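You operate a simulated robot arm through the tools that you are given. There is no shell and no other tool. Be economical: measure what you need, move in short steps, check, and stop when the job is done.

You are at the controls of a simulated robot arm. One attempt, no reset.

JOB
Sieve a scoop of flour into the big bowl.
Fine: use the yellow scoop; tip the lumps into the small bowl; put scoop and sieve back.

It is judged by the outcome, as a careful person would: the job done as asked, and still so three seconds after it is handed in. It fails if anything else is knocked over, pushed out of place, dropped, spilled or broken.

ROBOT AND FRAMES
A 6-joint arm with a two-finger parallel gripper, fixed in place. Base frame: the origin is at the foot of the arm, x ahead of it, y to its left, z up. Units: mm, rad, N and s.
With the tool pointing down near the work surface it reaches from about 300 to 340 mm from the base axis. Its first joint turns from -2.897 to 2.897 rad. Payload 4.1 kg.
The tool frame sits at the grasp point between the pads (the TCP): z along the fingers, y along the line on which they close. The tips reach 23 mm beyond it. The gripper opens to 94 mm. The fingers are 38 mm wide and 10 mm thick; the gripper's body (54 by 96 mm) begins 39 mm behind the TCP.
Orientation is that of the tool frame in the base frame, as a unit quaternion [x, y, z, w]. With the fingers straight down and closing along the base's y, the tool's x points along the base's -x, its y along +y and its z along -z.

CONTROLS
- The arm moves only by the tool play_rows. Its argument "deltas" is a list of rows, each a list of 7 numbers: the shift along the tool's x, y, z in mm, then the turn, a rotation vector about the tool's x, y, z in rad, then the gripper command, from -1 (fully open) to 1 (shut), values between in proportion. In form: [[dx, dy, dz, rx, ry, rz, jaw], ...]. A call has 1 to 8 rows; each row shifts and turns the commanded pose from where the row before left it, along the tool's axes as they then stand. Rows are played at 5 a second. More than 50 mm and 0.15 rad between two rows, or a gripper value outside its range, and nothing of the call is played. A pose out of reach is approached as far as the arm can. The call stops where the force on the tool passes 40 N (or 10 N more than at its start, if that is more) or the arm is blocked; 0.2 s more then pass. The fingers move at their own pace (about 45 mm/s each) and stop on an object; they squeeze with about 41 N. The grip force told is the motor's: it shows also when the fingers shut on nothing. Time passes only in rows, and 0.2 s behind the last, so rows that do not move let the fingers close. The reply holds the time, the measured pose of the TCP, the force on the tool along the base axes, the opening and the grip force, in the units named above and with some noise.
- Cameras (640 x 400 px; columns grow to the right, rows downward): "scene" is fixed at [233.3, 511.4, 1582.1]; the picture's right is [-1.00, -0.09, 0.00], its down [-0.04, 0.51, -0.86] and it looks along [0.08, -0.86, -0.51] (base axes); focal length 368 px, centre (320, 200). "wrist" rides on the gripper at [-39, 0, -44] in the tool frame; the picture's right is [0.00, -1.00, 0.00], its down [0.97, 0.00, -0.24] and it looks along [0.24, 0.00, 0.97] (tool axes); focal length 218 px, centre (320, 200). There is no depth. A picture from a camera that has moved, and an enlarged one, comes with that camera's place and axes in the base frame and with its lens. The place of the scene camera against the robot may be out by one fixed shift of up to 25 mm in any direction.
- capture(camera): a new picture of that camera. No time passes.
- move_column(by): slides the trunk up (or, below 0, down) by that many mm; the arm rides with it, the base frame stays. It gives what a move gives, with no picture.
- enlarge(camera, box): a new picture of the part [left, top, right, bottom] of that camera's present view, enlarged. No time passes.
- sign_off(): hands the job in; it is judged then, once.

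Go step by step. Nothing tells you positions but the pictures and the camera data: compare them with the known pose of the tool, close in by small moves and look again before you grip or let go. The budget is 120 turns and 64 pictures, counting those below and the enlarged ones. Unless the task says otherwise, let go and move clear before handing in, and close with one line.

The tools are called after "Emit:" as name(argument=value, ...) on one line, values as JSON. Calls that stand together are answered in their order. play_rows: Moves the arm, as the interface text tells. Its arguments: {"type":"object","properties":{"deltas":{"type":"array","items":{"type":"array","items":{"type":"number"}}}},"required":["deltas"]} The other tools are called the same way: move_column (by) slides the trunk up or down; capture (camera) takes a picture; enlarge (camera, box) takes an enlarged picture of a part of a camera's view; sign_off () hands the job in.

At the start:

```text
time: 0.0
tcp_pos: [150.0, -332.8, 1275.6]
tcp_rot: [-0.001, 1.0, 0.0, 0.0]
force: [-0.2, -0.1, -0.2]
grip_width: 94.0
grip_force: 0.0
trunk travel left (down, up): [-525.0, 65.0]
```

scene: 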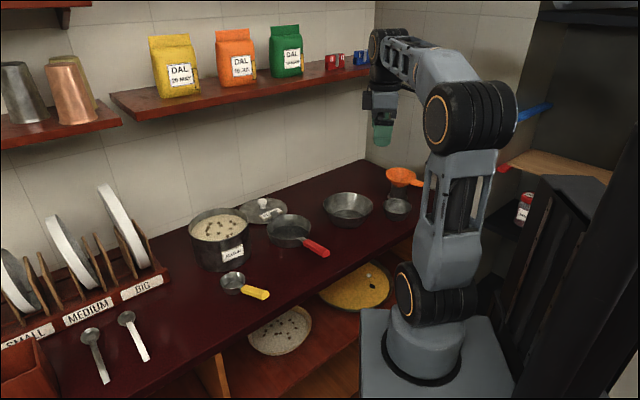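
wrist: 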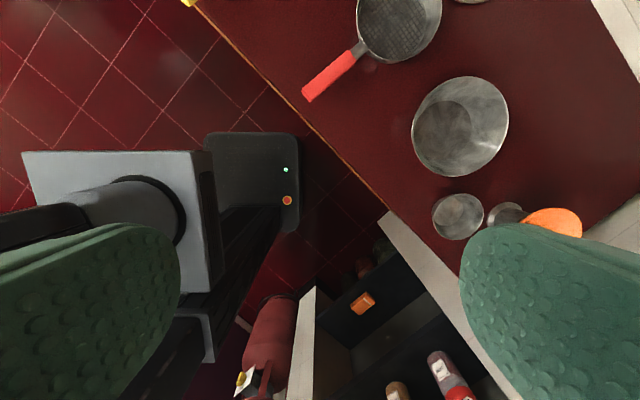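

I see a counter with a labelled pot, a yellow-handled scoop, two bowls and something orange that may be the sieve. By triangulation the counter top is around z≈900. I'll look closer first.

Emit:
enlarge(camera="scene", box=[170, 160, 350, 310])

Emit:
enlarge(camera="scene", box=[310, 140, 450, 240])

Emit:
enlarge(camera="scene", box=[340, 20, 640, 400])

```text
2.67 times, centred on (260, 235) of scene
camera zoom: at [233.3, 511.4, 1582.1], right [-1.0, -0.09, 0.0], down [-0.04, 0.51, -0.86], along [0.08, -0.86, -0.51], focal length 981 px, centre (480, 107)
```

zoom: 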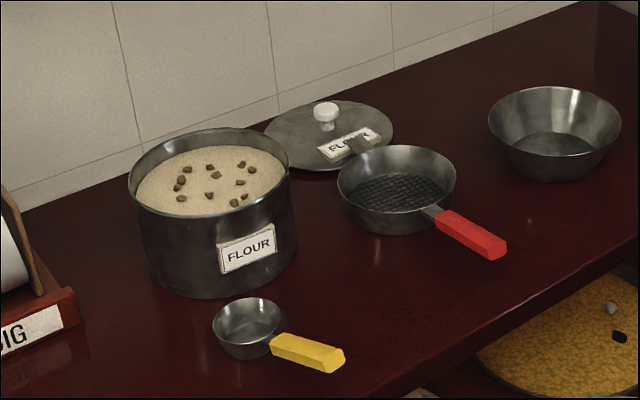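

```text
4.00 times, centred on (380, 190) of scene
camera zoom: at [233.3, 511.4, 1582.1], right [-1.0, -0.09, 0.0], down [-0.04, 0.51, -0.86], along [0.08, -0.86, -0.51], focal length 1472 px, centre (80, 240)
```

zoom: 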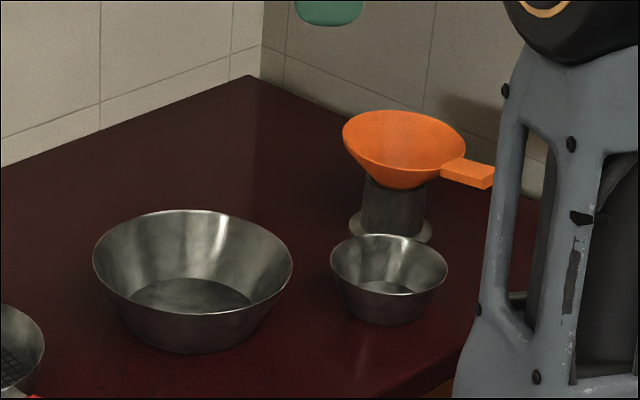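

```text
1.05 times, centred on (490, 210) of scene
camera zoom: at [233.3, 511.4, 1582.1], right [-1.0, -0.09, 0.0], down [-0.04, 0.51, -0.86], along [0.08, -0.86, -0.51], focal length 387 px, centre (141, 190)
```

zoom: 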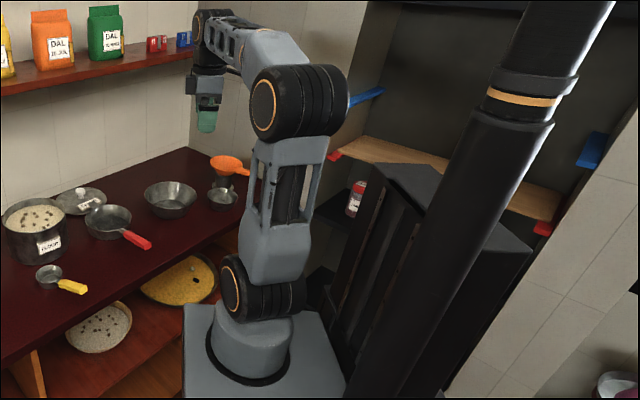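

The red-handled pan has a mesh bottom, so it is the sieve. The orange thing is a funnel on a stand. I'll move the arm over the middle of the counter to test reach and look down.

Emit:
play_rows(deltas=[[-40, 5, 0, 0, 0, 0, -1], [-40, 5, 0, 0, 0, 0, -1], [-40, 5, 0, 0, 0, 0, -1], [-40, 5, 0, 0, 0, 0, -1], [-40, 5, 0, 0, 0, 0, -1], [-40, 5, 0, 0, 0, 0, -1]])

Emit:
capture(camera="wrist")

Emit:
capture(camera="scene")

```text
time: 1.4
tcp_pos: [392.6, -304.2, 1275.9]
tcp_rot: [0.0, 1.0, 0.0, 0.0]
force: [0.5, 0.5, -0.7]
grip_width: 93.9
grip_force: 0.0
trunk travel left (down, up): [-525.0, 65.0]
```

```text
58 pictures are left
camera wrist: at [432.6, -303.8, 1319.5], right [0.0, -1.0, 0.0], down [-0.97, 0.0, 0.24], along [-0.24, 0.0, -0.97], focal length 218 px, centre (320, 200)
```

wrist: 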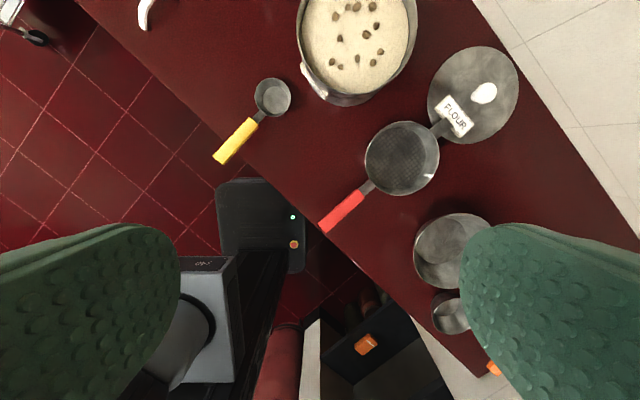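

```text
57 pictures are left
```

scene: 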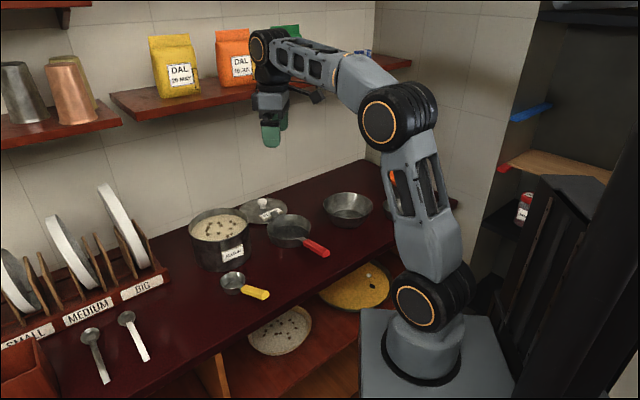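

Everything's handle points toward the counter's front edge, about (-0.7, 0.7) in base. I'll turn the tool 45° to line up with the handles and move above the scoop handle for a better look.

Emit:
play_rows(deltas=[[0, 0, 0, 0, 0, 0.131, -1], [0, 0, 0, 0, 0, 0.131, -1], [0, 0, 0, 0, 0, 0.131, -1], [0, 0, 0, 0, 0, 0.131, -1], [0, 0, 0, 0, 0, 0.131, -1], [0, 0, 0, 0, 0, 0.131, -1], [25, 40, 0, 0, 0, 0, -1], [25, 40, 0, 0, 0, 0, -1]])

Emit:
play_rows(deltas=[[15, 35, 40, 0, 0, 0, -1], [15, 35, 40, 0, 0, 0, -1], [0, 0, 40, 0, 0, 0, -1], [0, 0, 0, 0, 0, 0, -1]])

Emit:
capture(camera="wrist")

```text
time: 3.2
tcp_pos: [412.2, -210.3, 1276.0]
tcp_rot: [0.383, 0.924, 0.0, 0.0]
force: [0.3, 0.7, -0.8]
grip_width: 94.0
grip_force: 0.0
trunk travel left (down, up): [-525.0, 65.0]
```

```text
refused: row 1 steps farther than a row can; nothing moved
```

```text
56 pictures are left
camera wrist: at [441.3, -238.0, 1319.3], right [-0.71, -0.71, 0.0], down [-0.68, 0.69, 0.24], along [-0.17, 0.17, -0.97], focal length 218 px, centre (320, 200)
```

wrist: 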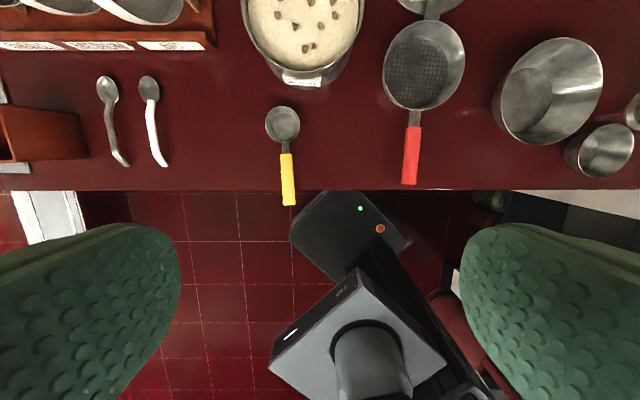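

The view is now square to the counter. I'll descend above the scoop handle.

Emit:
play_rows(deltas=[[7, 17, 40, 0, 0, 0, -1], [7, 17, 40, 0, 0, 0, -1], [7, 17, 40, 0, 0, 0, -1], [7, 16, 40, 0, 0, 0, -1], [0, 0, 40, 0, 0, 0, -1]])

Emit:
capture(camera="wrist")

```text
time: 4.4
tcp_pos: [436.9, -144.3, 1075.8]
tcp_rot: [0.383, 0.924, -0.001, 0.001]
force: [-0.6, -0.3, 0.5]
grip_width: 94.1
grip_force: 0.1
trunk travel left (down, up): [-525.0, 65.0]
```

```text
55 pictures are left
camera wrist: at [466.2, -171.2, 1118.6], right [-0.71, -0.71, 0.0], down [-0.69, 0.69, 0.24], along [-0.17, 0.17, -0.97], focal length 218 px, centre (320, 200)
```

wrist: 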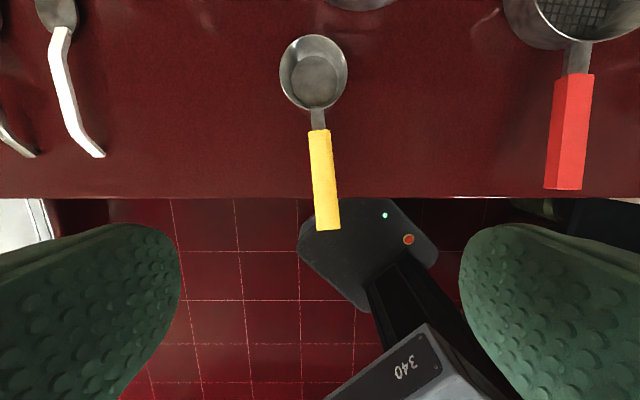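

The yellow handle rises outward from about z 885 to 930 and is turned about 0.11 rad from my tool. I'll align the yaw and descend to just above it.

Emit:
play_rows(deltas=[[0, -2, 0, 0, 0, -0.11, -1], [-3, 0, 40, 0, 0, 0, -1], [0, 0, 40, 0, 0, 0, -1], [0, 0, 30, 0, 0, 0, -1], [0, 0, 0, 0, 0, 0, -1]])

Emit:
capture(camera="wrist")

Emit:
enlarge(camera="scene", box=[180, 200, 370, 320])

```text
time: 5.6
tcp_pos: [437.6, -145.9, 964.8]
tcp_rot: [0.331, 0.944, -0.001, -0.001]
force: [0.3, 0.3, 0.1]
grip_width: 93.8
grip_force: 0.1
trunk travel left (down, up): [-525.0, 65.0]
```

```text
54 pictures are left
camera wrist: at [469.3, -170.2, 1008.4], right [-0.63, -0.78, 0.0], down [-0.76, 0.61, 0.24], along [-0.19, 0.15, -0.97], focal length 218 px, centre (320, 200)
```

wrist: 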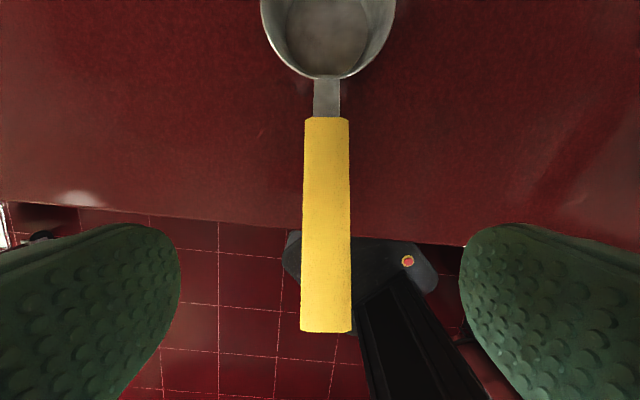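

```text
3.33 times, centred on (275, 260) of scene
camera zoom: at [233.3, 511.4, 1582.1], right [-1.0, -0.09, 0.0], down [-0.04, 0.51, -0.86], along [0.08, -0.86, -0.51], focal length 1226 px, centre (470, 0)
```

zoom: 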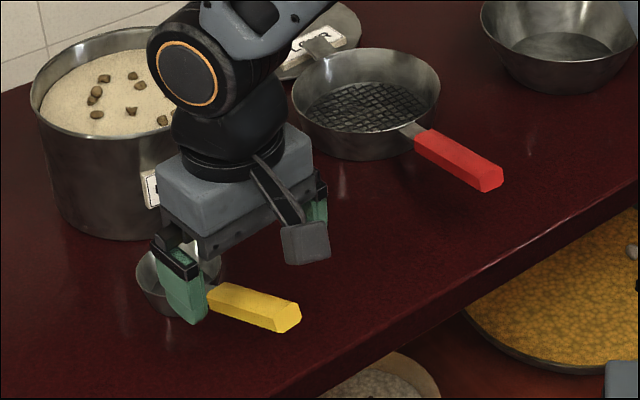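

The handle is centred to within about 4 mm. I'll correct that, go down to z≈902 and close.

Emit:
play_rows(deltas=[[0, -3.5, 30, 0, 0, 0, -1], [0, 0, 32, 0, 0, 0, -1], [0, 0, 0, 0, 0, 0, -1]])

Emit:
capture(camera="wrist")

```text
time: 6.4
tcp_pos: [437.0, -151.0, 903.9]
tcp_rot: [0.332, 0.943, 0.0, 0.0]
force: [0.1, -0.4, 0.6]
grip_width: 94.1
grip_force: 0.1
trunk travel left (down, up): [-525.0, 65.0]
```

```text
52 pictures are left
camera wrist: at [469.4, -174.4, 946.8], right [-0.63, -0.78, 0.0], down [-0.76, 0.61, 0.24], along [-0.19, 0.15, -0.97], focal length 218 px, centre (320, 200)
```

wrist: 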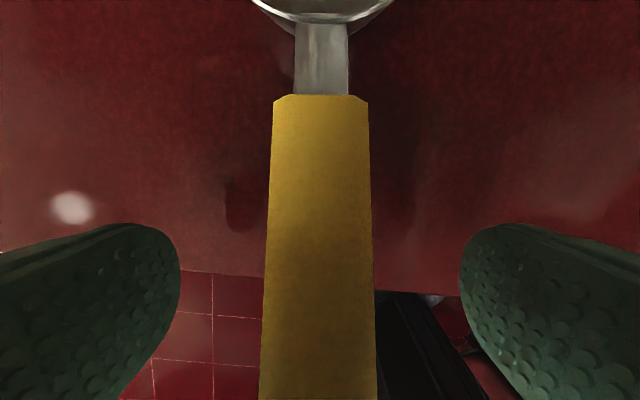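

The scoop handle geometry is confirmed, but the sieve has to be on the big bowl before I scoop. I'll go back up with the gripper open and move over the red handle.

Emit:
play_rows(deltas=[[0, 0, -45, 0, 0, 0, -1], [0, 0, -45, 0, 0, 0, -1], [0, 0, -45, 0, 0, 0.11, -1], [-10, -42, -20, 0, 0, 0, -1], [-9, -45, -16, 0, 0, 0, -1], [-9, -45, 0, 0, 0, 0, -1], [-9, -45, 0, 0, 0, 0, -1], [-10, -45, 0, 0, 0, 0, -1]])

Emit:
capture(camera="wrist")

```text
time: 8.2
tcp_pos: [311.6, -340.3, 1072.8]
tcp_rot: [0.382, 0.924, 0.0, -0.002]
force: [-0.2, -0.2, -0.1]
grip_width: 94.2
grip_force: 0.2
trunk travel left (down, up): [-525.0, 65.0]
```

```text
51 pictures are left
camera wrist: at [340.7, -367.4, 1115.5], right [-0.71, -0.71, 0.0], down [-0.69, 0.69, 0.24], along [-0.17, 0.17, -0.97], focal length 218 px, centre (320, 200)
```

wrist: 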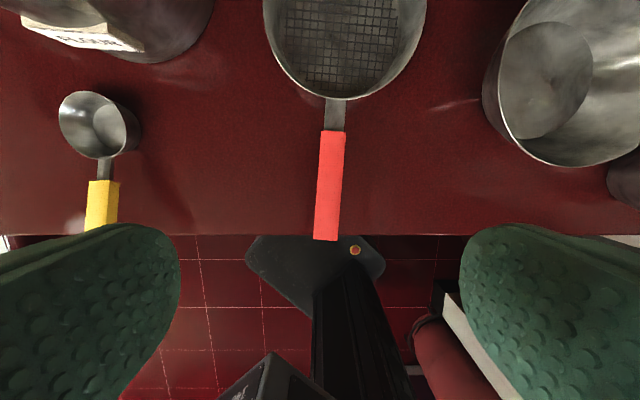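

The red handle is centred under the tool apart from 9 mm sideways and a small yaw. I'll align and descend part way.

Emit:
play_rows(deltas=[[0, -9, 0, 0, 0, 0.065, -1], [0, 0, 40, 0, 0, 0, -1], [0, 0, 40, 0, 0, 0, -1], [0, 0, 35, 0, 0, 0, -1], [0, 0, 0, 0, 0, 0, -1]])

Emit:
capture(camera="wrist")

```text
time: 9.4
tcp_pos: [306.6, -347.1, 958.1]
tcp_rot: [0.413, 0.911, 0.001, -0.001]
force: [1.1, 0.4, -0.1]
grip_width: 93.8
grip_force: 0.0
trunk travel left (down, up): [-525.0, 65.0]
```

```text
50 pictures are left
camera wrist: at [334.0, -374.4, 1002.1], right [-0.75, -0.66, 0.0], down [-0.64, 0.73, 0.24], along [-0.16, 0.18, -0.97], focal length 218 px, centre (320, 200)
```

wrist: 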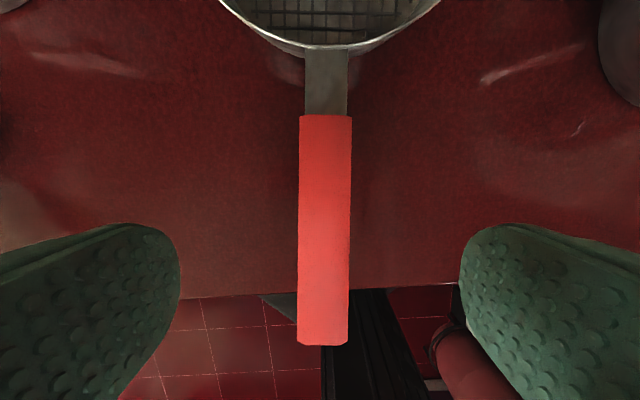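

Well aligned. I'll go down to the handle and close.

Emit:
play_rows(deltas=[[0, -2, 27, 0, 0, 0, -1], [0, 0, 26, 0, 0, 0, -1], [0, 0, 0, 0, 0, 0, -1], [0, 0, 0, 0, 0, 0, 0], [0, 0, 0, 0, 0, 0, 1], [0, 0, 0, 0, 0, 0, 1], [0, 0, 0, 0, 0, 0, 1], [0, 0, 0, 0, 0, 0, 1]])

Emit:
capture(camera="wrist")

Emit:
enlarge(camera="scene", box=[240, 160, 430, 280])

```text
time: 11.2
tcp_pos: [308.4, -347.0, 905.9]
tcp_rot: [0.413, 0.911, 0.0, 0.0]
force: [-0.8, 0.3, 0.4]
grip_width: 23.7
grip_force: 41.0
trunk travel left (down, up): [-525.0, 65.0]
```

```text
49 pictures are left
camera wrist: at [335.4, -375.4, 949.1], right [-0.75, -0.66, 0.0], down [-0.64, 0.73, 0.24], along [-0.16, 0.18, -0.97], focal length 218 px, centre (320, 200)
```

wrist: 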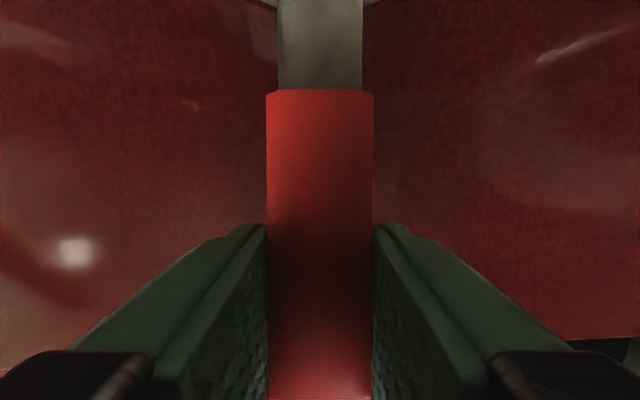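

```text
3.33 times, centred on (335, 220) of scene
camera zoom: at [233.3, 511.4, 1582.1], right [-1.0, -0.09, 0.0], down [-0.04, 0.51, -0.86], along [0.08, -0.86, -0.51], focal length 1226 px, centre (270, 133)
```

zoom: 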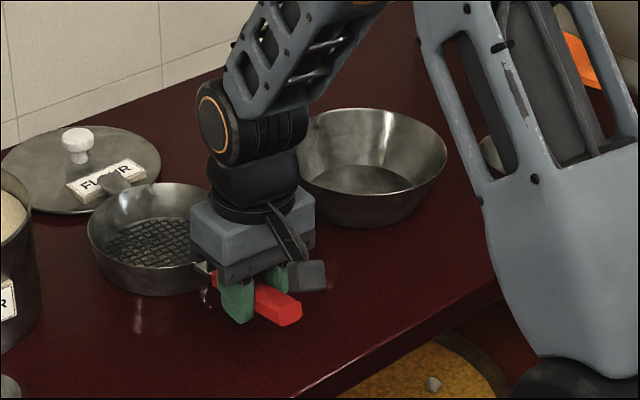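

The grip is firm at 23.7 mm. The sieve has a tab opposite its handle, so it can hang across the bowl rim. I'll lift it straight up and check.

Emit:
play_rows(deltas=[[0, 0, -10, 0, 0, 0, 1], [0, 0, -25, 0, 0, 0, 1], [0, 0, -30, 0, 0, 0, 1], [0, 0, -35, 0, 0, 0, 1], [0, 0, -35, 0, 0, 0, 1], [0, 0, 0, 0, 0, 0, 1]])

Emit:
capture(camera="scene")

```text
time: 12.6
tcp_pos: [308.7, -347.8, 1042.0]
tcp_rot: [0.413, 0.911, 0.0, 0.0]
force: [0.5, -0.1, -1.0]
grip_width: 23.7
grip_force: 40.9
trunk travel left (down, up): [-525.0, 65.0]
```

```text
47 pictures are left
```

scene: 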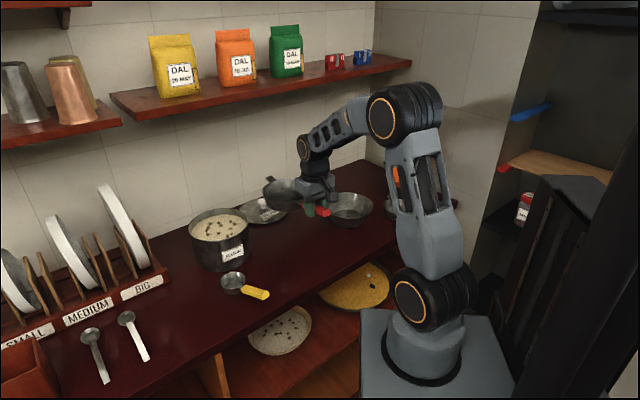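

Lifted. I'll check whether the sieve stayed level.

Emit:
enlarge(camera="scene", box=[240, 150, 360, 240])

Emit:
capture(camera="wrist")

```text
4.44 times, centred on (300, 195) of scene
camera zoom: at [233.3, 511.4, 1582.1], right [-1.0, -0.09, 0.0], down [-0.04, 0.51, -0.86], along [0.08, -0.86, -0.51], focal length 1635 px, centre (409, 222)
```

zoom: 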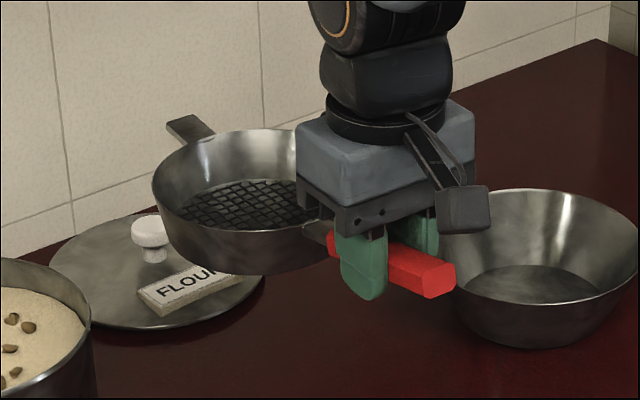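

```text
45 pictures are left
camera wrist: at [334.6, -375.6, 1085.9], right [-0.75, -0.66, 0.0], down [-0.64, 0.73, 0.24], along [-0.16, 0.18, -0.97], focal length 218 px, centre (320, 200)
```

wrist: 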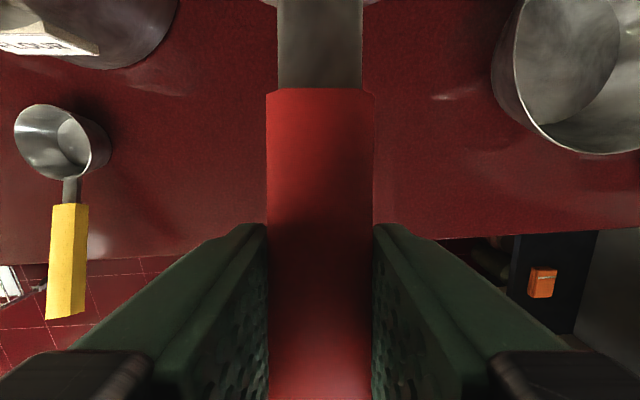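

Level and no slip. Now I'll carry it over the big bowl.

Emit:
play_rows(deltas=[[4, -37, 0, 0, 0, 0, 1], [4, -38, 0, 0, 0, 0, 1], [5, -38, 0, 0, 0, 0, 1], [4, -38, 0, 0, 0, 0, 1], [5, -38, 0, 0, 0, 0, 1], [4, -38, 0, 0, 0, 0, 1], [0, 0, 0, 0, 0, 0, 1], [0, 0, 0, 0, 0, 0, 1]])

Emit:
enlarge(camera="scene", box=[300, 150, 420, 225])

Emit:
capture(camera="wrist")

```text
time: 14.4
tcp_pos: [117.2, -473.5, 1039.1]
tcp_rot: [0.413, 0.911, 0.0, 0.0]
force: [-0.8, 0.0, -2.2]
grip_width: 23.6
grip_force: 41.5
trunk travel left (down, up): [-525.0, 65.0]
```

```text
5.33 times, centred on (360, 188) of scene
camera zoom: at [233.3, 511.4, 1582.1], right [-1.0, -0.09, 0.0], down [-0.04, 0.51, -0.86], along [0.08, -0.86, -0.51], focal length 1962 px, centre (107, 267)
```

zoom: 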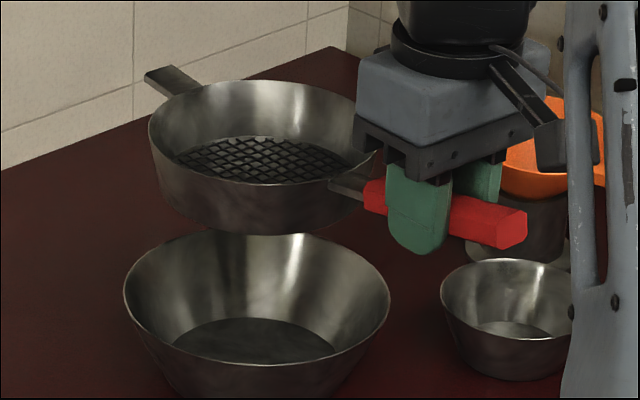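

```text
43 pictures are left
camera wrist: at [144.5, -502.7, 1083.0], right [-0.75, -0.66, 0.0], down [-0.64, 0.73, 0.24], along [-0.16, 0.18, -0.97], focal length 218 px, centre (320, 200)
```

wrist: 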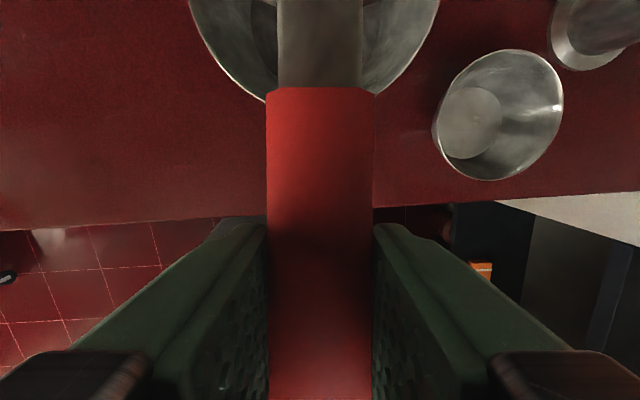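

By the wrist view the sieve is centred over the bowl to within a few mm. I'll lower it, gently near the end.

Emit:
play_rows(deltas=[[0, 0, 30, 0, 0, 0, 1], [0, 0, 30, 0, 0, 0, 1], [0, 0, 25, 0, 0, 0, 1], [0, 0, 10, 0, 0, 0, 1], [0, 0, 7, 0, 0, 0, 1], [0, 0, 0, 0, 0, 0, 1]])

Emit:
enlarge(camera="scene", box=[300, 150, 420, 225])

```text
time: 15.8
tcp_pos: [116.6, -474.6, 941.2]
tcp_rot: [0.413, 0.911, 0.001, 0.0]
force: [1.4, 0.5, -0.8]
grip_width: 23.6
grip_force: 40.9
trunk travel left (down, up): [-525.0, 65.0]
```

```text
5.33 times, centred on (360, 188) of scene
camera zoom: at [233.3, 511.4, 1582.1], right [-1.0, -0.09, 0.0], down [-0.04, 0.51, -0.86], along [0.08, -0.86, -0.51], focal length 1962 px, centre (107, 267)
```

zoom: 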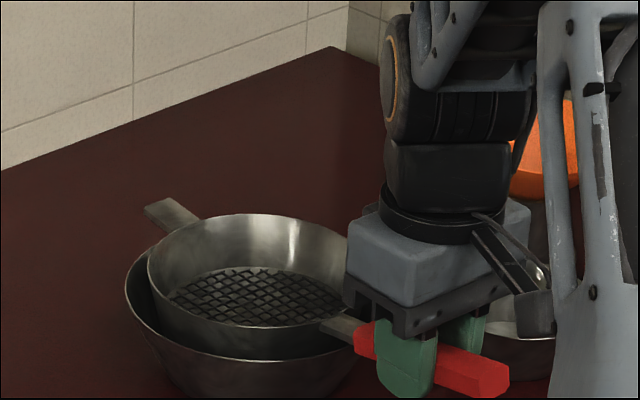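

Nicely nested. I'll keep lowering in small steps until contact.

Emit:
play_rows(deltas=[[0, 0, 6, 0, 0, 0, 1], [0, 0, 5, 0, 0, 0, 1], [0, 0, 3, 0, 0, 0, 1], [0, 0, 0, 0, 0, 0, 1]])

Emit:
enlarge(camera="scene", box=[300, 150, 420, 225])

```text
time: 16.8
tcp_pos: [116.7, -475.2, 927.9]
tcp_rot: [0.413, 0.911, 0.0, 0.0]
force: [-3.3, 4.4, 16.4]
grip_width: 23.5
grip_force: 41.1
trunk travel left (down, up): [-525.0, 65.0]
```

```text
5.33 times, centred on (360, 188) of scene
camera zoom: at [233.3, 511.4, 1582.1], right [-1.0, -0.09, 0.0], down [-0.04, 0.51, -0.86], along [0.08, -0.86, -0.51], focal length 1962 px, centre (107, 267)
```

zoom: 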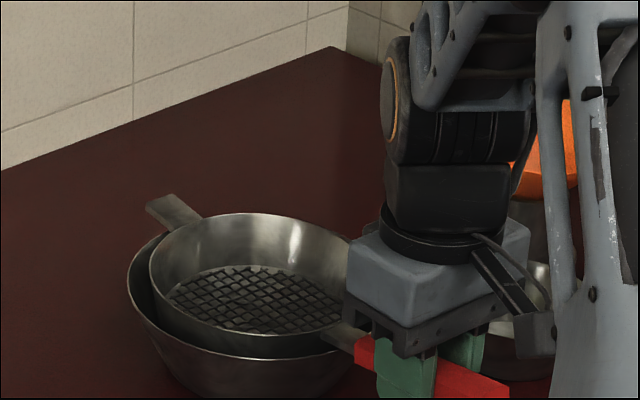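

Contact at z≈928, with a slight push toward the handle side. I'll ease up, shift 4 mm toward the handle and settle again.

Emit:
play_rows(deltas=[[0, 0, -4, 0, 0, 0, 1], [4, 0, 0, 0, 0, 0, 1], [0, 0, 3, 0, 0, 0, 1], [0, 0, 2, 0, 0, 0, 1], [0, 0, 0, 0, 0, 0, 1]])

Emit:
capture(camera="wrist")

```text
time: 18.0
tcp_pos: [112.6, -472.8, 925.7]
tcp_rot: [0.413, 0.911, -0.001, 0.002]
force: [-2.2, 4.8, 15.1]
grip_width: 23.6
grip_force: 40.5
trunk travel left (down, up): [-525.0, 65.0]
```

```text
40 pictures are left
camera wrist: at [141.1, -501.6, 970.3], right [-0.75, -0.66, 0.0], down [-0.64, 0.73, 0.24], along [-0.16, 0.18, -0.97], focal length 218 px, centre (320, 200)
```

wrist: 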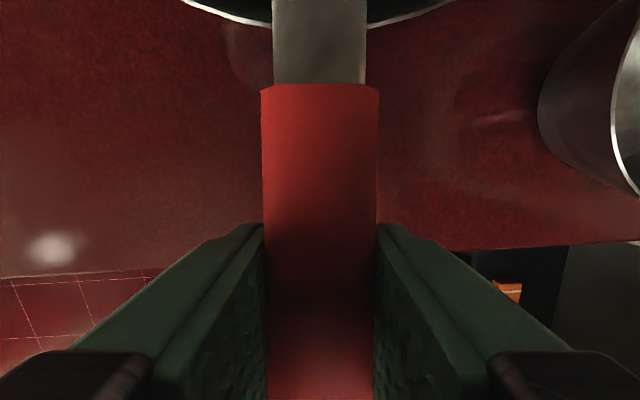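

The neck sits over the rim and the sieve is supported. I'll relax the jaws slightly so it settles, then look.

Emit:
play_rows(deltas=[[0, 0, -1.5, 0, 0, 0, 0.42], [0, 0, 0, 0, 0, 0, 0.3], [0, 0, 0, 0, 0, 0, 0.2], [0, 0, 0, 0, 0, 0, 0.0], [0, 0, 0, 0, 0, 0, 0.0]])

Emit:
enlarge(camera="scene", box=[300, 150, 420, 225])

Emit:
capture(camera="wrist")

```text
time: 19.2
tcp_pos: [115.6, -473.7, 925.8]
tcp_rot: [0.413, 0.911, 0.0, 0.0]
force: [0.0, -0.8, 0.5]
grip_width: 46.7
grip_force: 0.1
trunk travel left (down, up): [-525.0, 65.0]
```

```text
5.33 times, centred on (360, 188) of scene
camera zoom: at [233.3, 511.4, 1582.1], right [-1.0, -0.09, 0.0], down [-0.04, 0.51, -0.86], along [0.08, -0.86, -0.51], focal length 1962 px, centre (107, 267)
```

zoom: 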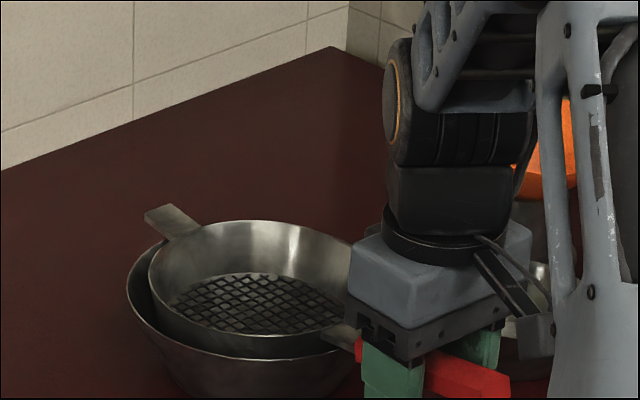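

```text
38 pictures are left
camera wrist: at [141.6, -502.5, 969.9], right [-0.75, -0.66, 0.0], down [-0.64, 0.73, 0.24], along [-0.16, 0.18, -0.97], focal length 218 px, centre (320, 200)
```

wrist: 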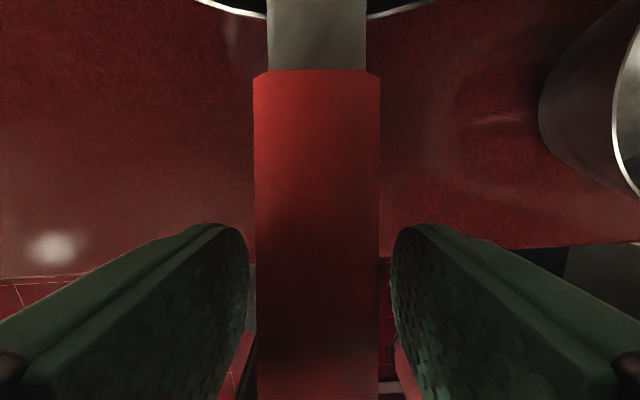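

The sieve hangs on neck and tab, settled. I'll rise and return to the yellow scoop.

Emit:
play_rows(deltas=[[0, 0, -20, 0, 0, 0, -0.5], [0, 0, -40, 0, 0, 0, -1], [0, 0, -45, 0, 0, 0, -1], [0, 0, -45, 0, 0, 0, -1], [3, 48, 0, 0, 0, 0, -1], [3, 48, 0, 0, 0, 0, -1], [3, 48, 0, 0, 0, 0, -1], [3, 48, 0, 0, 0, 0, -1]])

Emit:
play_rows(deltas=[[4, 48, 0, 0, 0, 0, -1], [4, 48, 0, 0, 0, 0, -1], [4, 48, 0, 0, 0, 0, -1], [3, 48, 0, 0, 0, 0, -1], [3, 48, 0, 0, 0, 0, -1], [0, 22, 20, 0, 0, -0.09, -1], [0, 0, 40, 0, 0, -0.085, -1], [0, 0, 0, 0, 0, 0, -1]])

Emit:
capture(camera="wrist")

Emit:
enlarge(camera="scene", box=[300, 140, 420, 225])

```text
time: 21.0
tcp_pos: [254.0, -335.6, 1075.6]
tcp_rot: [0.412, 0.911, 0.0, 0.0]
force: [-0.8, -0.1, 0.0]
grip_width: 94.1
grip_force: 0.0
trunk travel left (down, up): [-525.0, 65.0]
```

```text
time: 22.8
tcp_pos: [438.9, -151.6, 1019.2]
tcp_rot: [0.331, 0.944, 0.0, 0.0]
force: [0.2, 0.6, 0.0]
grip_width: 94.1
grip_force: 0.2
trunk travel left (down, up): [-525.0, 65.0]
```

```text
37 pictures are left
camera wrist: at [470.3, -176.0, 1062.5], right [-0.63, -0.78, 0.0], down [-0.76, 0.61, 0.24], along [-0.19, 0.15, -0.97], focal length 218 px, centre (320, 200)
```

wrist: 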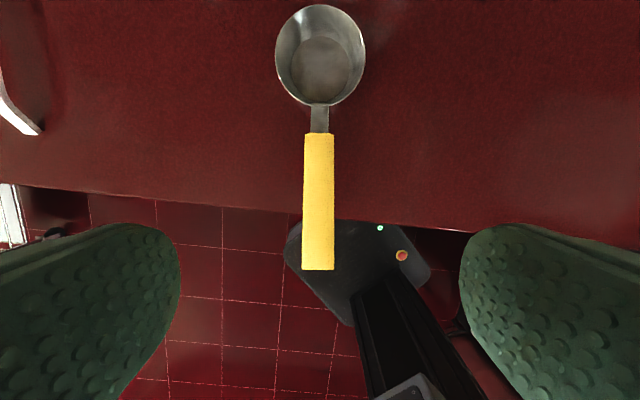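

```text
4.71 times, centred on (360, 182) of scene
camera zoom: at [233.3, 511.4, 1582.1], right [-1.0, -0.09, 0.0], down [-0.04, 0.51, -0.86], along [0.08, -0.86, -0.51], focal length 1732 px, centre (132, 282)
```

zoom: 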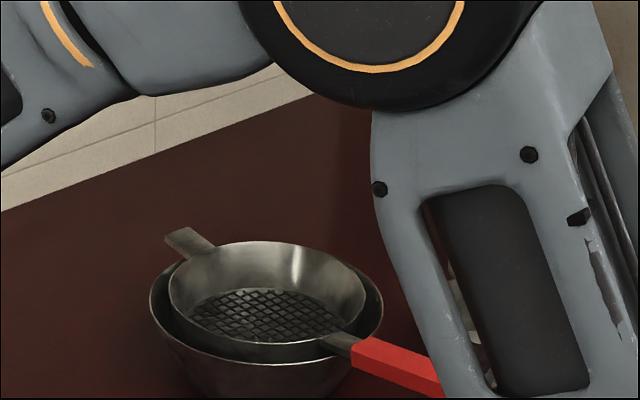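

The sieve rests nicely across the bowl. The scoop is aligned, so I'll descend and grip it.

Emit:
play_rows(deltas=[[0, 0, 40, 0, 0, 0, -1], [0, 0, 40, 0, 0, 0, -1], [0, 0, 34, 0, 0, 0, -1], [0, 0, 0, 0, 0, 0, 0.2], [0, 0, 0, 0, 0, 0, 1], [0, 0, 0, 0, 0, 0, 1], [0, 0, 0, 0, 0, 0, 1], [0, 0, 0, 0, 0, 0, 1]])

Emit:
play_rows(deltas=[[0, 0, -10, 0, 0, 0, 1], [0, 0, -30, 0, 0, 0, 1], [0, 0, -40, 0, 0, 0, 1], [0, 0, -40, 0, 0, 0, 1], [0, 0, -40, 0, 0, 0, 1], [0, 0, -40, 0, 0, 0, 1], [0, 0, 0, 0, 0, 0, 1]])

Emit:
capture(camera="wrist")

Emit:
enlarge(camera="scene", box=[170, 150, 350, 290])

```text
time: 24.6
tcp_pos: [436.8, -151.8, 902.3]
tcp_rot: [0.332, 0.943, 0.0, 0.0]
force: [0.0, 0.3, -0.2]
grip_width: 21.8
grip_force: 38.9
trunk travel left (down, up): [-525.0, 65.0]
```

```text
time: 26.2
tcp_pos: [436.0, -148.0, 1098.6]
tcp_rot: [0.331, 0.944, 0.001, 0.0]
force: [-0.3, 0.7, 0.1]
grip_width: 21.5
grip_force: 40.7
trunk travel left (down, up): [-525.0, 65.0]
```

```text
35 pictures are left
camera wrist: at [467.2, -171.9, 1142.1], right [-0.63, -0.78, 0.0], down [-0.76, 0.61, 0.24], along [-0.19, 0.15, -0.97], focal length 218 px, centre (320, 200)
```

wrist: 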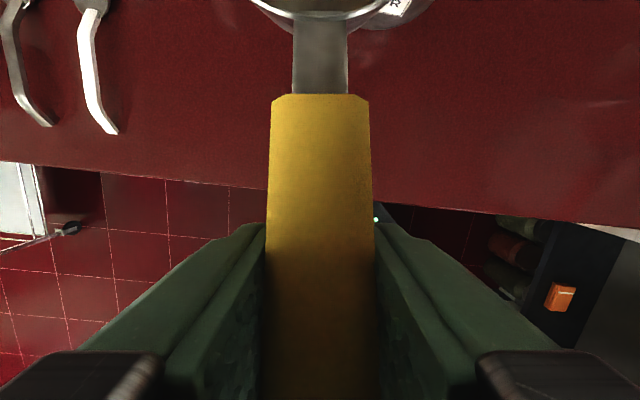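

```text
2.86 times, centred on (260, 220) of scene
camera zoom: at [233.3, 511.4, 1582.1], right [-1.0, -0.09, 0.0], down [-0.04, 0.51, -0.86], along [0.08, -0.86, -0.51], focal length 1051 px, centre (491, 143)
```

zoom: 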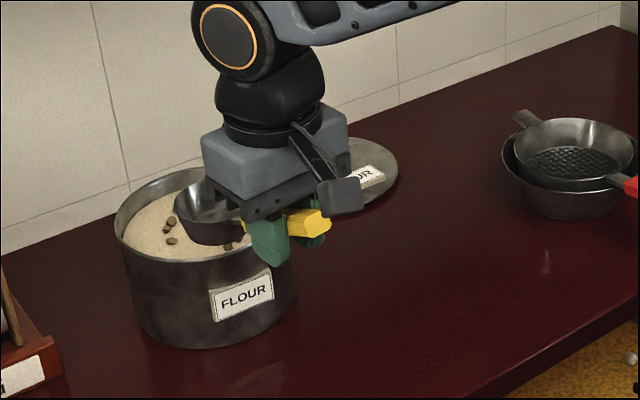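

The scoop is held level with its bowl about 108 mm from the TCP. The pot centre is near (593,-357) with its rim around z≈950. I'll move the scoop over the pot, staying high.

Emit:
play_rows(deltas=[[-25, -11, -8, 0, 0, 0, 1], [-25, -11, -8, 0, 0, 0, 1], [-24, -11, -8, 0, 0, 0, 1], [-24, -11, 0, 0, 0, 0, 1], [-24, -11, 0, 0, 0, 0, 1], [-20, -11, 0, 0, 0, 0, 1], [0, 0, 0, 0, 0, 0, 1]])

Emit:
capture(camera="wrist")

Emit:
enlarge(camera="scene", box=[160, 150, 310, 290])

```text
time: 27.8
tcp_pos: [503.8, -287.5, 1127.3]
tcp_rot: [0.333, 0.943, 0.0, 0.0]
force: [0.4, 0.7, -1.5]
grip_width: 21.4
grip_force: 41.2
trunk travel left (down, up): [-525.0, 65.0]
```

```text
33 pictures are left
camera wrist: at [535.6, -312.3, 1170.3], right [-0.63, -0.78, 0.0], down [-0.76, 0.61, 0.24], along [-0.19, 0.15, -0.97], focal length 218 px, centre (320, 200)
```

wrist: 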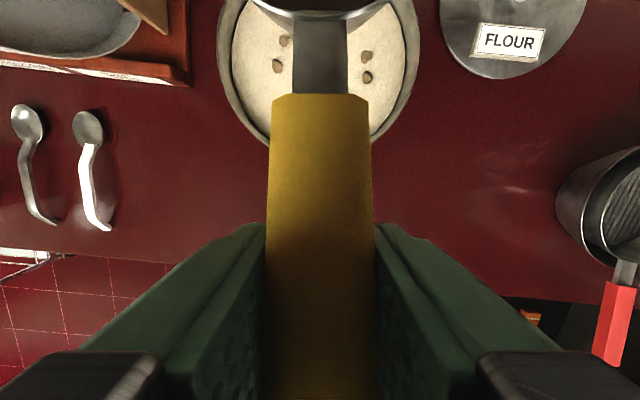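

```text
2.86 times, centred on (235, 220) of scene
camera zoom: at [233.3, 511.4, 1582.1], right [-1.0, -0.09, 0.0], down [-0.04, 0.51, -0.86], along [0.08, -0.86, -0.51], focal length 1051 px, centre (563, 143)
```

zoom: 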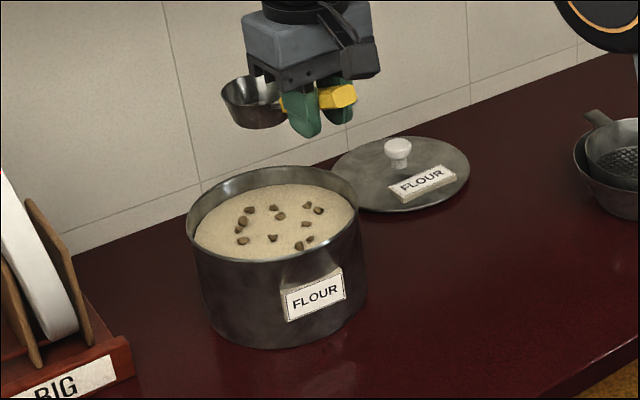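

The scoop is about 10 mm short of the pot's centre line and well aligned, and the flour is at z≈932. Next I'll tilt it nose-down 45° above the pot.

Emit:
play_rows(deltas=[[0, 0, 0, 0, 0.13, 0, 1], [0, 0, 0, 0, 0.13, 0, 1], [0, 0, 0, 0, 0.13, 0, 1], [0, 0, 0, 0, 0.13, 0, 1], [0, 0, 0, 0, 0.13, 0, 1], [0, 0, 0, 0, 0.13, 0, 1], [0, 0, 0, 0, 0, 0, 1]])

Emit:
enlarge(camera="scene", box=[160, 150, 310, 290])

```text
time: 29.4
tcp_pos: [446.2, -249.0, 1078.0]
tcp_rot: [0.307, 0.873, 0.126, -0.357]
force: [0.5, 0.4, -0.4]
grip_width: 21.5
grip_force: 41.0
out of reach, approached as far as the arm can: row 4, 5, 6
trunk travel left (down, up): [-525.0, 65.0]
```

```text
2.86 times, centred on (235, 220) of scene
camera zoom: at [233.3, 511.4, 1582.1], right [-1.0, -0.09, 0.0], down [-0.04, 0.51, -0.86], along [0.08, -0.86, -0.51], focal length 1051 px, centre (563, 143)
```

zoom: 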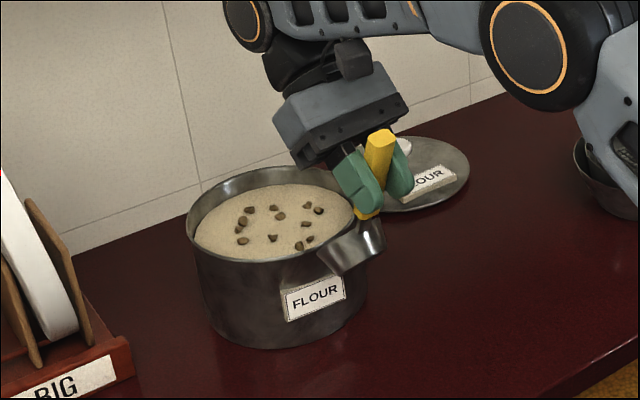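

A 45° tilt is out of reach here; about 0.5 rad will do. First I'll raise the trunk, which lifts the scoop straight up clear of the pot.

Emit:
move_column(by=60)

Emit:
play_rows(deltas=[[0, 0, 0, 0, -0.14, 0, 1], [0, 0, 0, 0, -0.14, 0, 1], [0, 0, 0, 0, 0, 0, 1], [0, 0, 0, 0, 0, 0, 1]])

```text
time: 30.4
tcp_pos: [446.8, -248.6, 1137.2]
tcp_rot: [0.308, 0.873, 0.126, -0.357]
force: [0.0, 0.0, -0.3]
grip_width: 21.4
grip_force: 40.5
trunk travel left (down, up): [-585.0, 5.0]
```

```text
time: 31.4
tcp_pos: [447.0, -249.8, 1137.8]
tcp_rot: [0.32, 0.915, 0.081, -0.231]
force: [-0.4, -0.5, -1.0]
grip_width: 21.6
grip_force: 41.3
trunk travel left (down, up): [-585.0, 5.0]
```

The command is back at the measured pose, tilted about 0.5 rad. I'll move it over the pot at a safe height.

Emit:
play_rows(deltas=[[-28.7, 2.1, 2.1, 0, 0, 0, 1], [-28.7, 2.1, 2.1, 0, 0, 0, 1], [-28.7, 2.1, 2.1, 0, 0, 0, 1], [-28.7, 2.1, 2.1, 0, 0, 0, 1], [0, 0, 0, 0, 0, 0, 1]])

Emit:
enlarge(camera="scene", box=[160, 150, 310, 290])

Emit:
capture(camera="wrist")

```text
time: 32.6
tcp_pos: [527.2, -303.9, 1075.5]
tcp_rot: [0.322, 0.914, 0.082, -0.232]
force: [0.6, 0.9, -1.3]
grip_width: 21.7
grip_force: 40.9
trunk travel left (down, up): [-585.0, 5.0]
```

```text
2.86 times, centred on (235, 220) of scene
camera zoom: at [233.3, 511.4, 1582.1], right [-1.0, -0.09, 0.0], down [-0.04, 0.51, -0.86], along [0.08, -0.86, -0.51], focal length 1051 px, centre (563, 143)
```

zoom: 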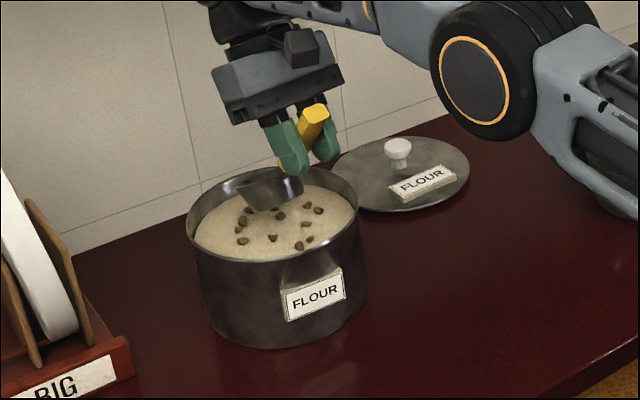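

```text
29 pictures are left
camera wrist: at [571.0, -338.2, 1096.2], right [-0.63, -0.78, 0.0], down [-0.58, 0.46, 0.67], along [-0.53, 0.42, -0.74], focal length 218 px, centre (320, 200)
```

wrist: 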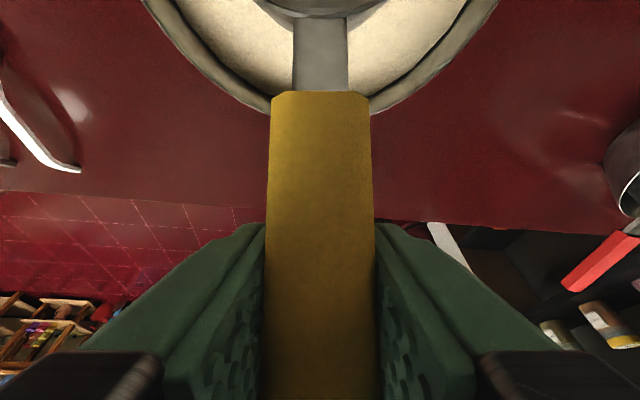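

Clear over the pot. I'll plunge straight down into the flour to TCP z≈994.

Emit:
play_rows(deltas=[[-12.8, 0, 23.8, 0, 0, 0, 1], [-9.5, 0, 17.6, 0, 0, 0, 1], [-7.1, 0, 13.2, 0, 0, 0, 1], [-4.7, 0, 8.8, 0, 0, 0, 1], [-4.7, 0, 8.8, 0, 0, 0, 1], [0, 0, 0, 0, 0, 0, 1]])

Emit:
enlarge(camera="scene", box=[180, 150, 300, 270])

```text
time: 34.0
tcp_pos: [526.4, -304.4, 991.2]
tcp_rot: [0.323, 0.914, 0.083, -0.232]
force: [0.9, -0.4, 0.0]
grip_width: 21.4
grip_force: 41.4
trunk travel left (down, up): [-585.0, 5.0]
```

```text
3.33 times, centred on (240, 210) of scene
camera zoom: at [233.3, 511.4, 1582.1], right [-1.0, -0.09, 0.0], down [-0.04, 0.51, -0.86], along [0.08, -0.86, -0.51], focal length 1226 px, centre (587, 167)
```

zoom: 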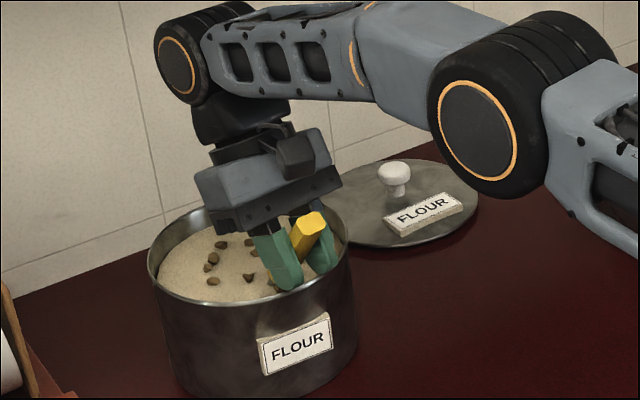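

The scoop is submerged with no contact forces. I'll roll it level in place, which sweeps it forward and up through the flour, then raise it.

Emit:
play_rows(deltas=[[0, 0, 0, 0, -0.1, 0, 1], [0, 0, 0, 0, -0.1, 0, 1], [0, 0, 0, 0, -0.1, 0, 1], [0, 0, 0, 0, -0.1, 0, 1], [0, 0, 0, 0, -0.095, 0, 1], [0, 0, -10, 0, 0, 0, 1], [0, 0, -15, 0, 0, 0, 1], [0, 0, -15, 0, 0, 0, 1]])

Emit:
enlarge(camera="scene", box=[180, 150, 300, 270])

```text
time: 35.8
tcp_pos: [526.8, -301.8, 1032.4]
tcp_rot: [0.332, 0.943, 0.001, -0.002]
force: [0.0, -0.7, -1.0]
grip_width: 21.6
grip_force: 41.8
trunk travel left (down, up): [-585.0, 5.0]
```

```text
3.33 times, centred on (240, 210) of scene
camera zoom: at [233.3, 511.4, 1582.1], right [-1.0, -0.09, 0.0], down [-0.04, 0.51, -0.86], along [0.08, -0.86, -0.51], focal length 1226 px, centre (587, 167)
```

zoom: 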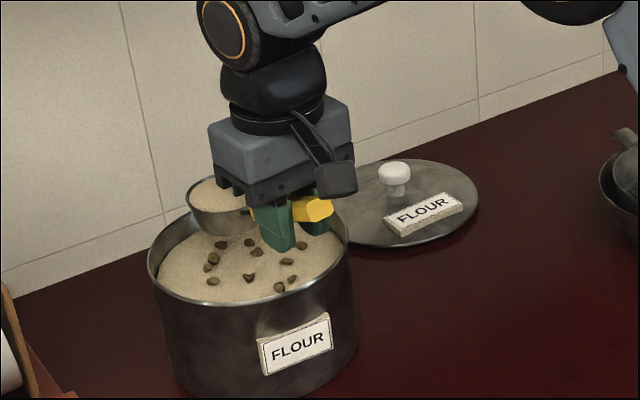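

The scoop is full. I'll raise it and carry it level toward the sieve.

Emit:
play_rows(deltas=[[0, 0, -25, 0, 0, 0, 1], [0, 0, -30, 0, 0, 0, 1], [0, 0, -30, 0, 0, 0, 1], [10, -20, 0, 0, 0, 0, 1], [15, -34, 0, 0, 0, 0, 1], [15, -34, 0, 0, 0, 0, 1], [15, -34, 0, 0, 0, 0, 1], [15, -34, 0, 0, 0, 0, 1]])

Emit:
play_rows(deltas=[[15, -34, 0, 0, 0, 0, 1], [15, -34, 0, 0, 0, 0, 1], [15, -34, 0, 0, 0, 0, 1], [15, -34, 0, 0, 0, 0, 1], [15, -34, 0, 0, 0, 0, 1], [15, -34, 0, 0, 0, 0, 1], [15, -34, 0, 0, 0, 0, 1], [0, -13, 0, 0, 0, 0, 1]])

Emit:
capture(camera="wrist")

Emit:
enlarge(camera="scene", box=[290, 130, 420, 230])

```text
time: 37.6
tcp_pos: [377.9, -379.8, 1118.8]
tcp_rot: [0.331, 0.944, 0.0, -0.001]
force: [0.1, -0.7, -0.9]
grip_width: 21.6
grip_force: 41.0
trunk travel left (down, up): [-585.0, 5.0]
```

```text
time: 39.4
tcp_pos: [136.7, -513.7, 1119.2]
tcp_rot: [0.333, 0.943, 0.001, -0.001]
force: [0.5, 0.4, -0.7]
grip_width: 21.0
grip_force: 41.7
trunk travel left (down, up): [-585.0, 5.0]
```

```text
26 pictures are left
camera wrist: at [169.2, -536.2, 1162.9], right [-0.63, -0.78, 0.0], down [-0.76, 0.61, 0.24], along [-0.19, 0.15, -0.97], focal length 218 px, centre (320, 200)
```

wrist: 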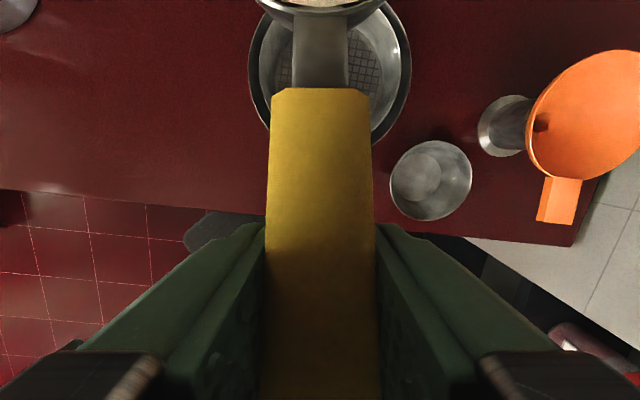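

```text
4.00 times, centred on (355, 180) of scene
camera zoom: at [233.3, 511.4, 1582.1], right [-1.0, -0.09, 0.0], down [-0.04, 0.51, -0.86], along [0.08, -0.86, -0.51], focal length 1472 px, centre (180, 280)
```

zoom: 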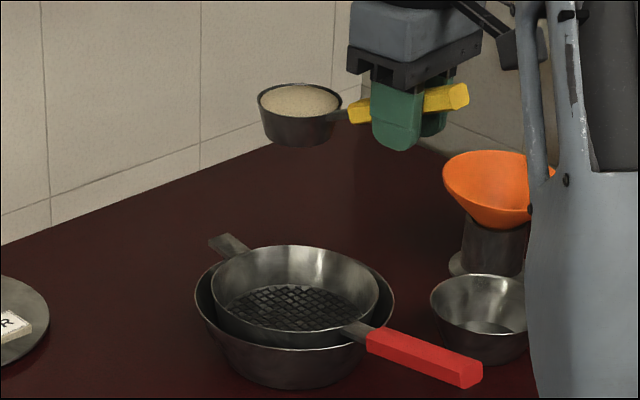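

The scoop is over the sieve, offset about 11 mm for the pour. I'll lower it and start rolling toward +y.

Emit:
play_rows(deltas=[[-4, 0, 30, 0, 0, 0, 1], [0, 0, 35, 0, 0, 0, 1], [0, 0, 35, 0, 0, 0, 1], [0, 0, 0, 0.13, 0, 0, 1], [0, 0, 0, 0.13, 0, 0, 1], [0, 0, 0, 0.13, 0, 0, 1], [0, 0, 0, 0, 0, 0, 1]])

Emit:
enlarge(camera="scene", box=[290, 130, 420, 230])

```text
time: 41.0
tcp_pos: [138.7, -514.9, 1018.1]
tcp_rot: [0.325, 0.925, -0.183, -0.066]
force: [-0.8, -0.4, -0.9]
grip_width: 21.3
grip_force: 41.3
trunk travel left (down, up): [-585.0, 5.0]
```

```text
4.00 times, centred on (355, 180) of scene
camera zoom: at [233.3, 511.4, 1582.1], right [-1.0, -0.09, 0.0], down [-0.04, 0.51, -0.86], along [0.08, -0.86, -0.51], focal length 1472 px, centre (180, 280)
```

zoom: 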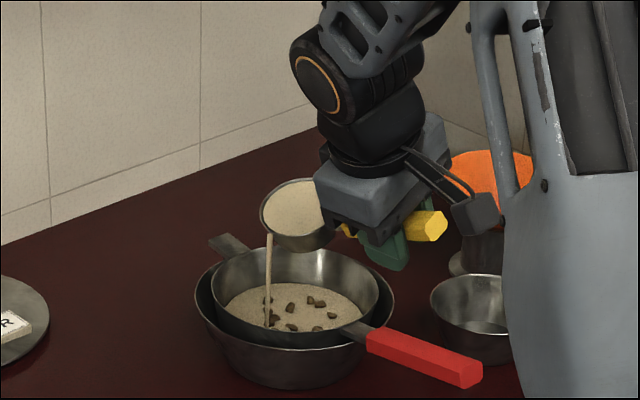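

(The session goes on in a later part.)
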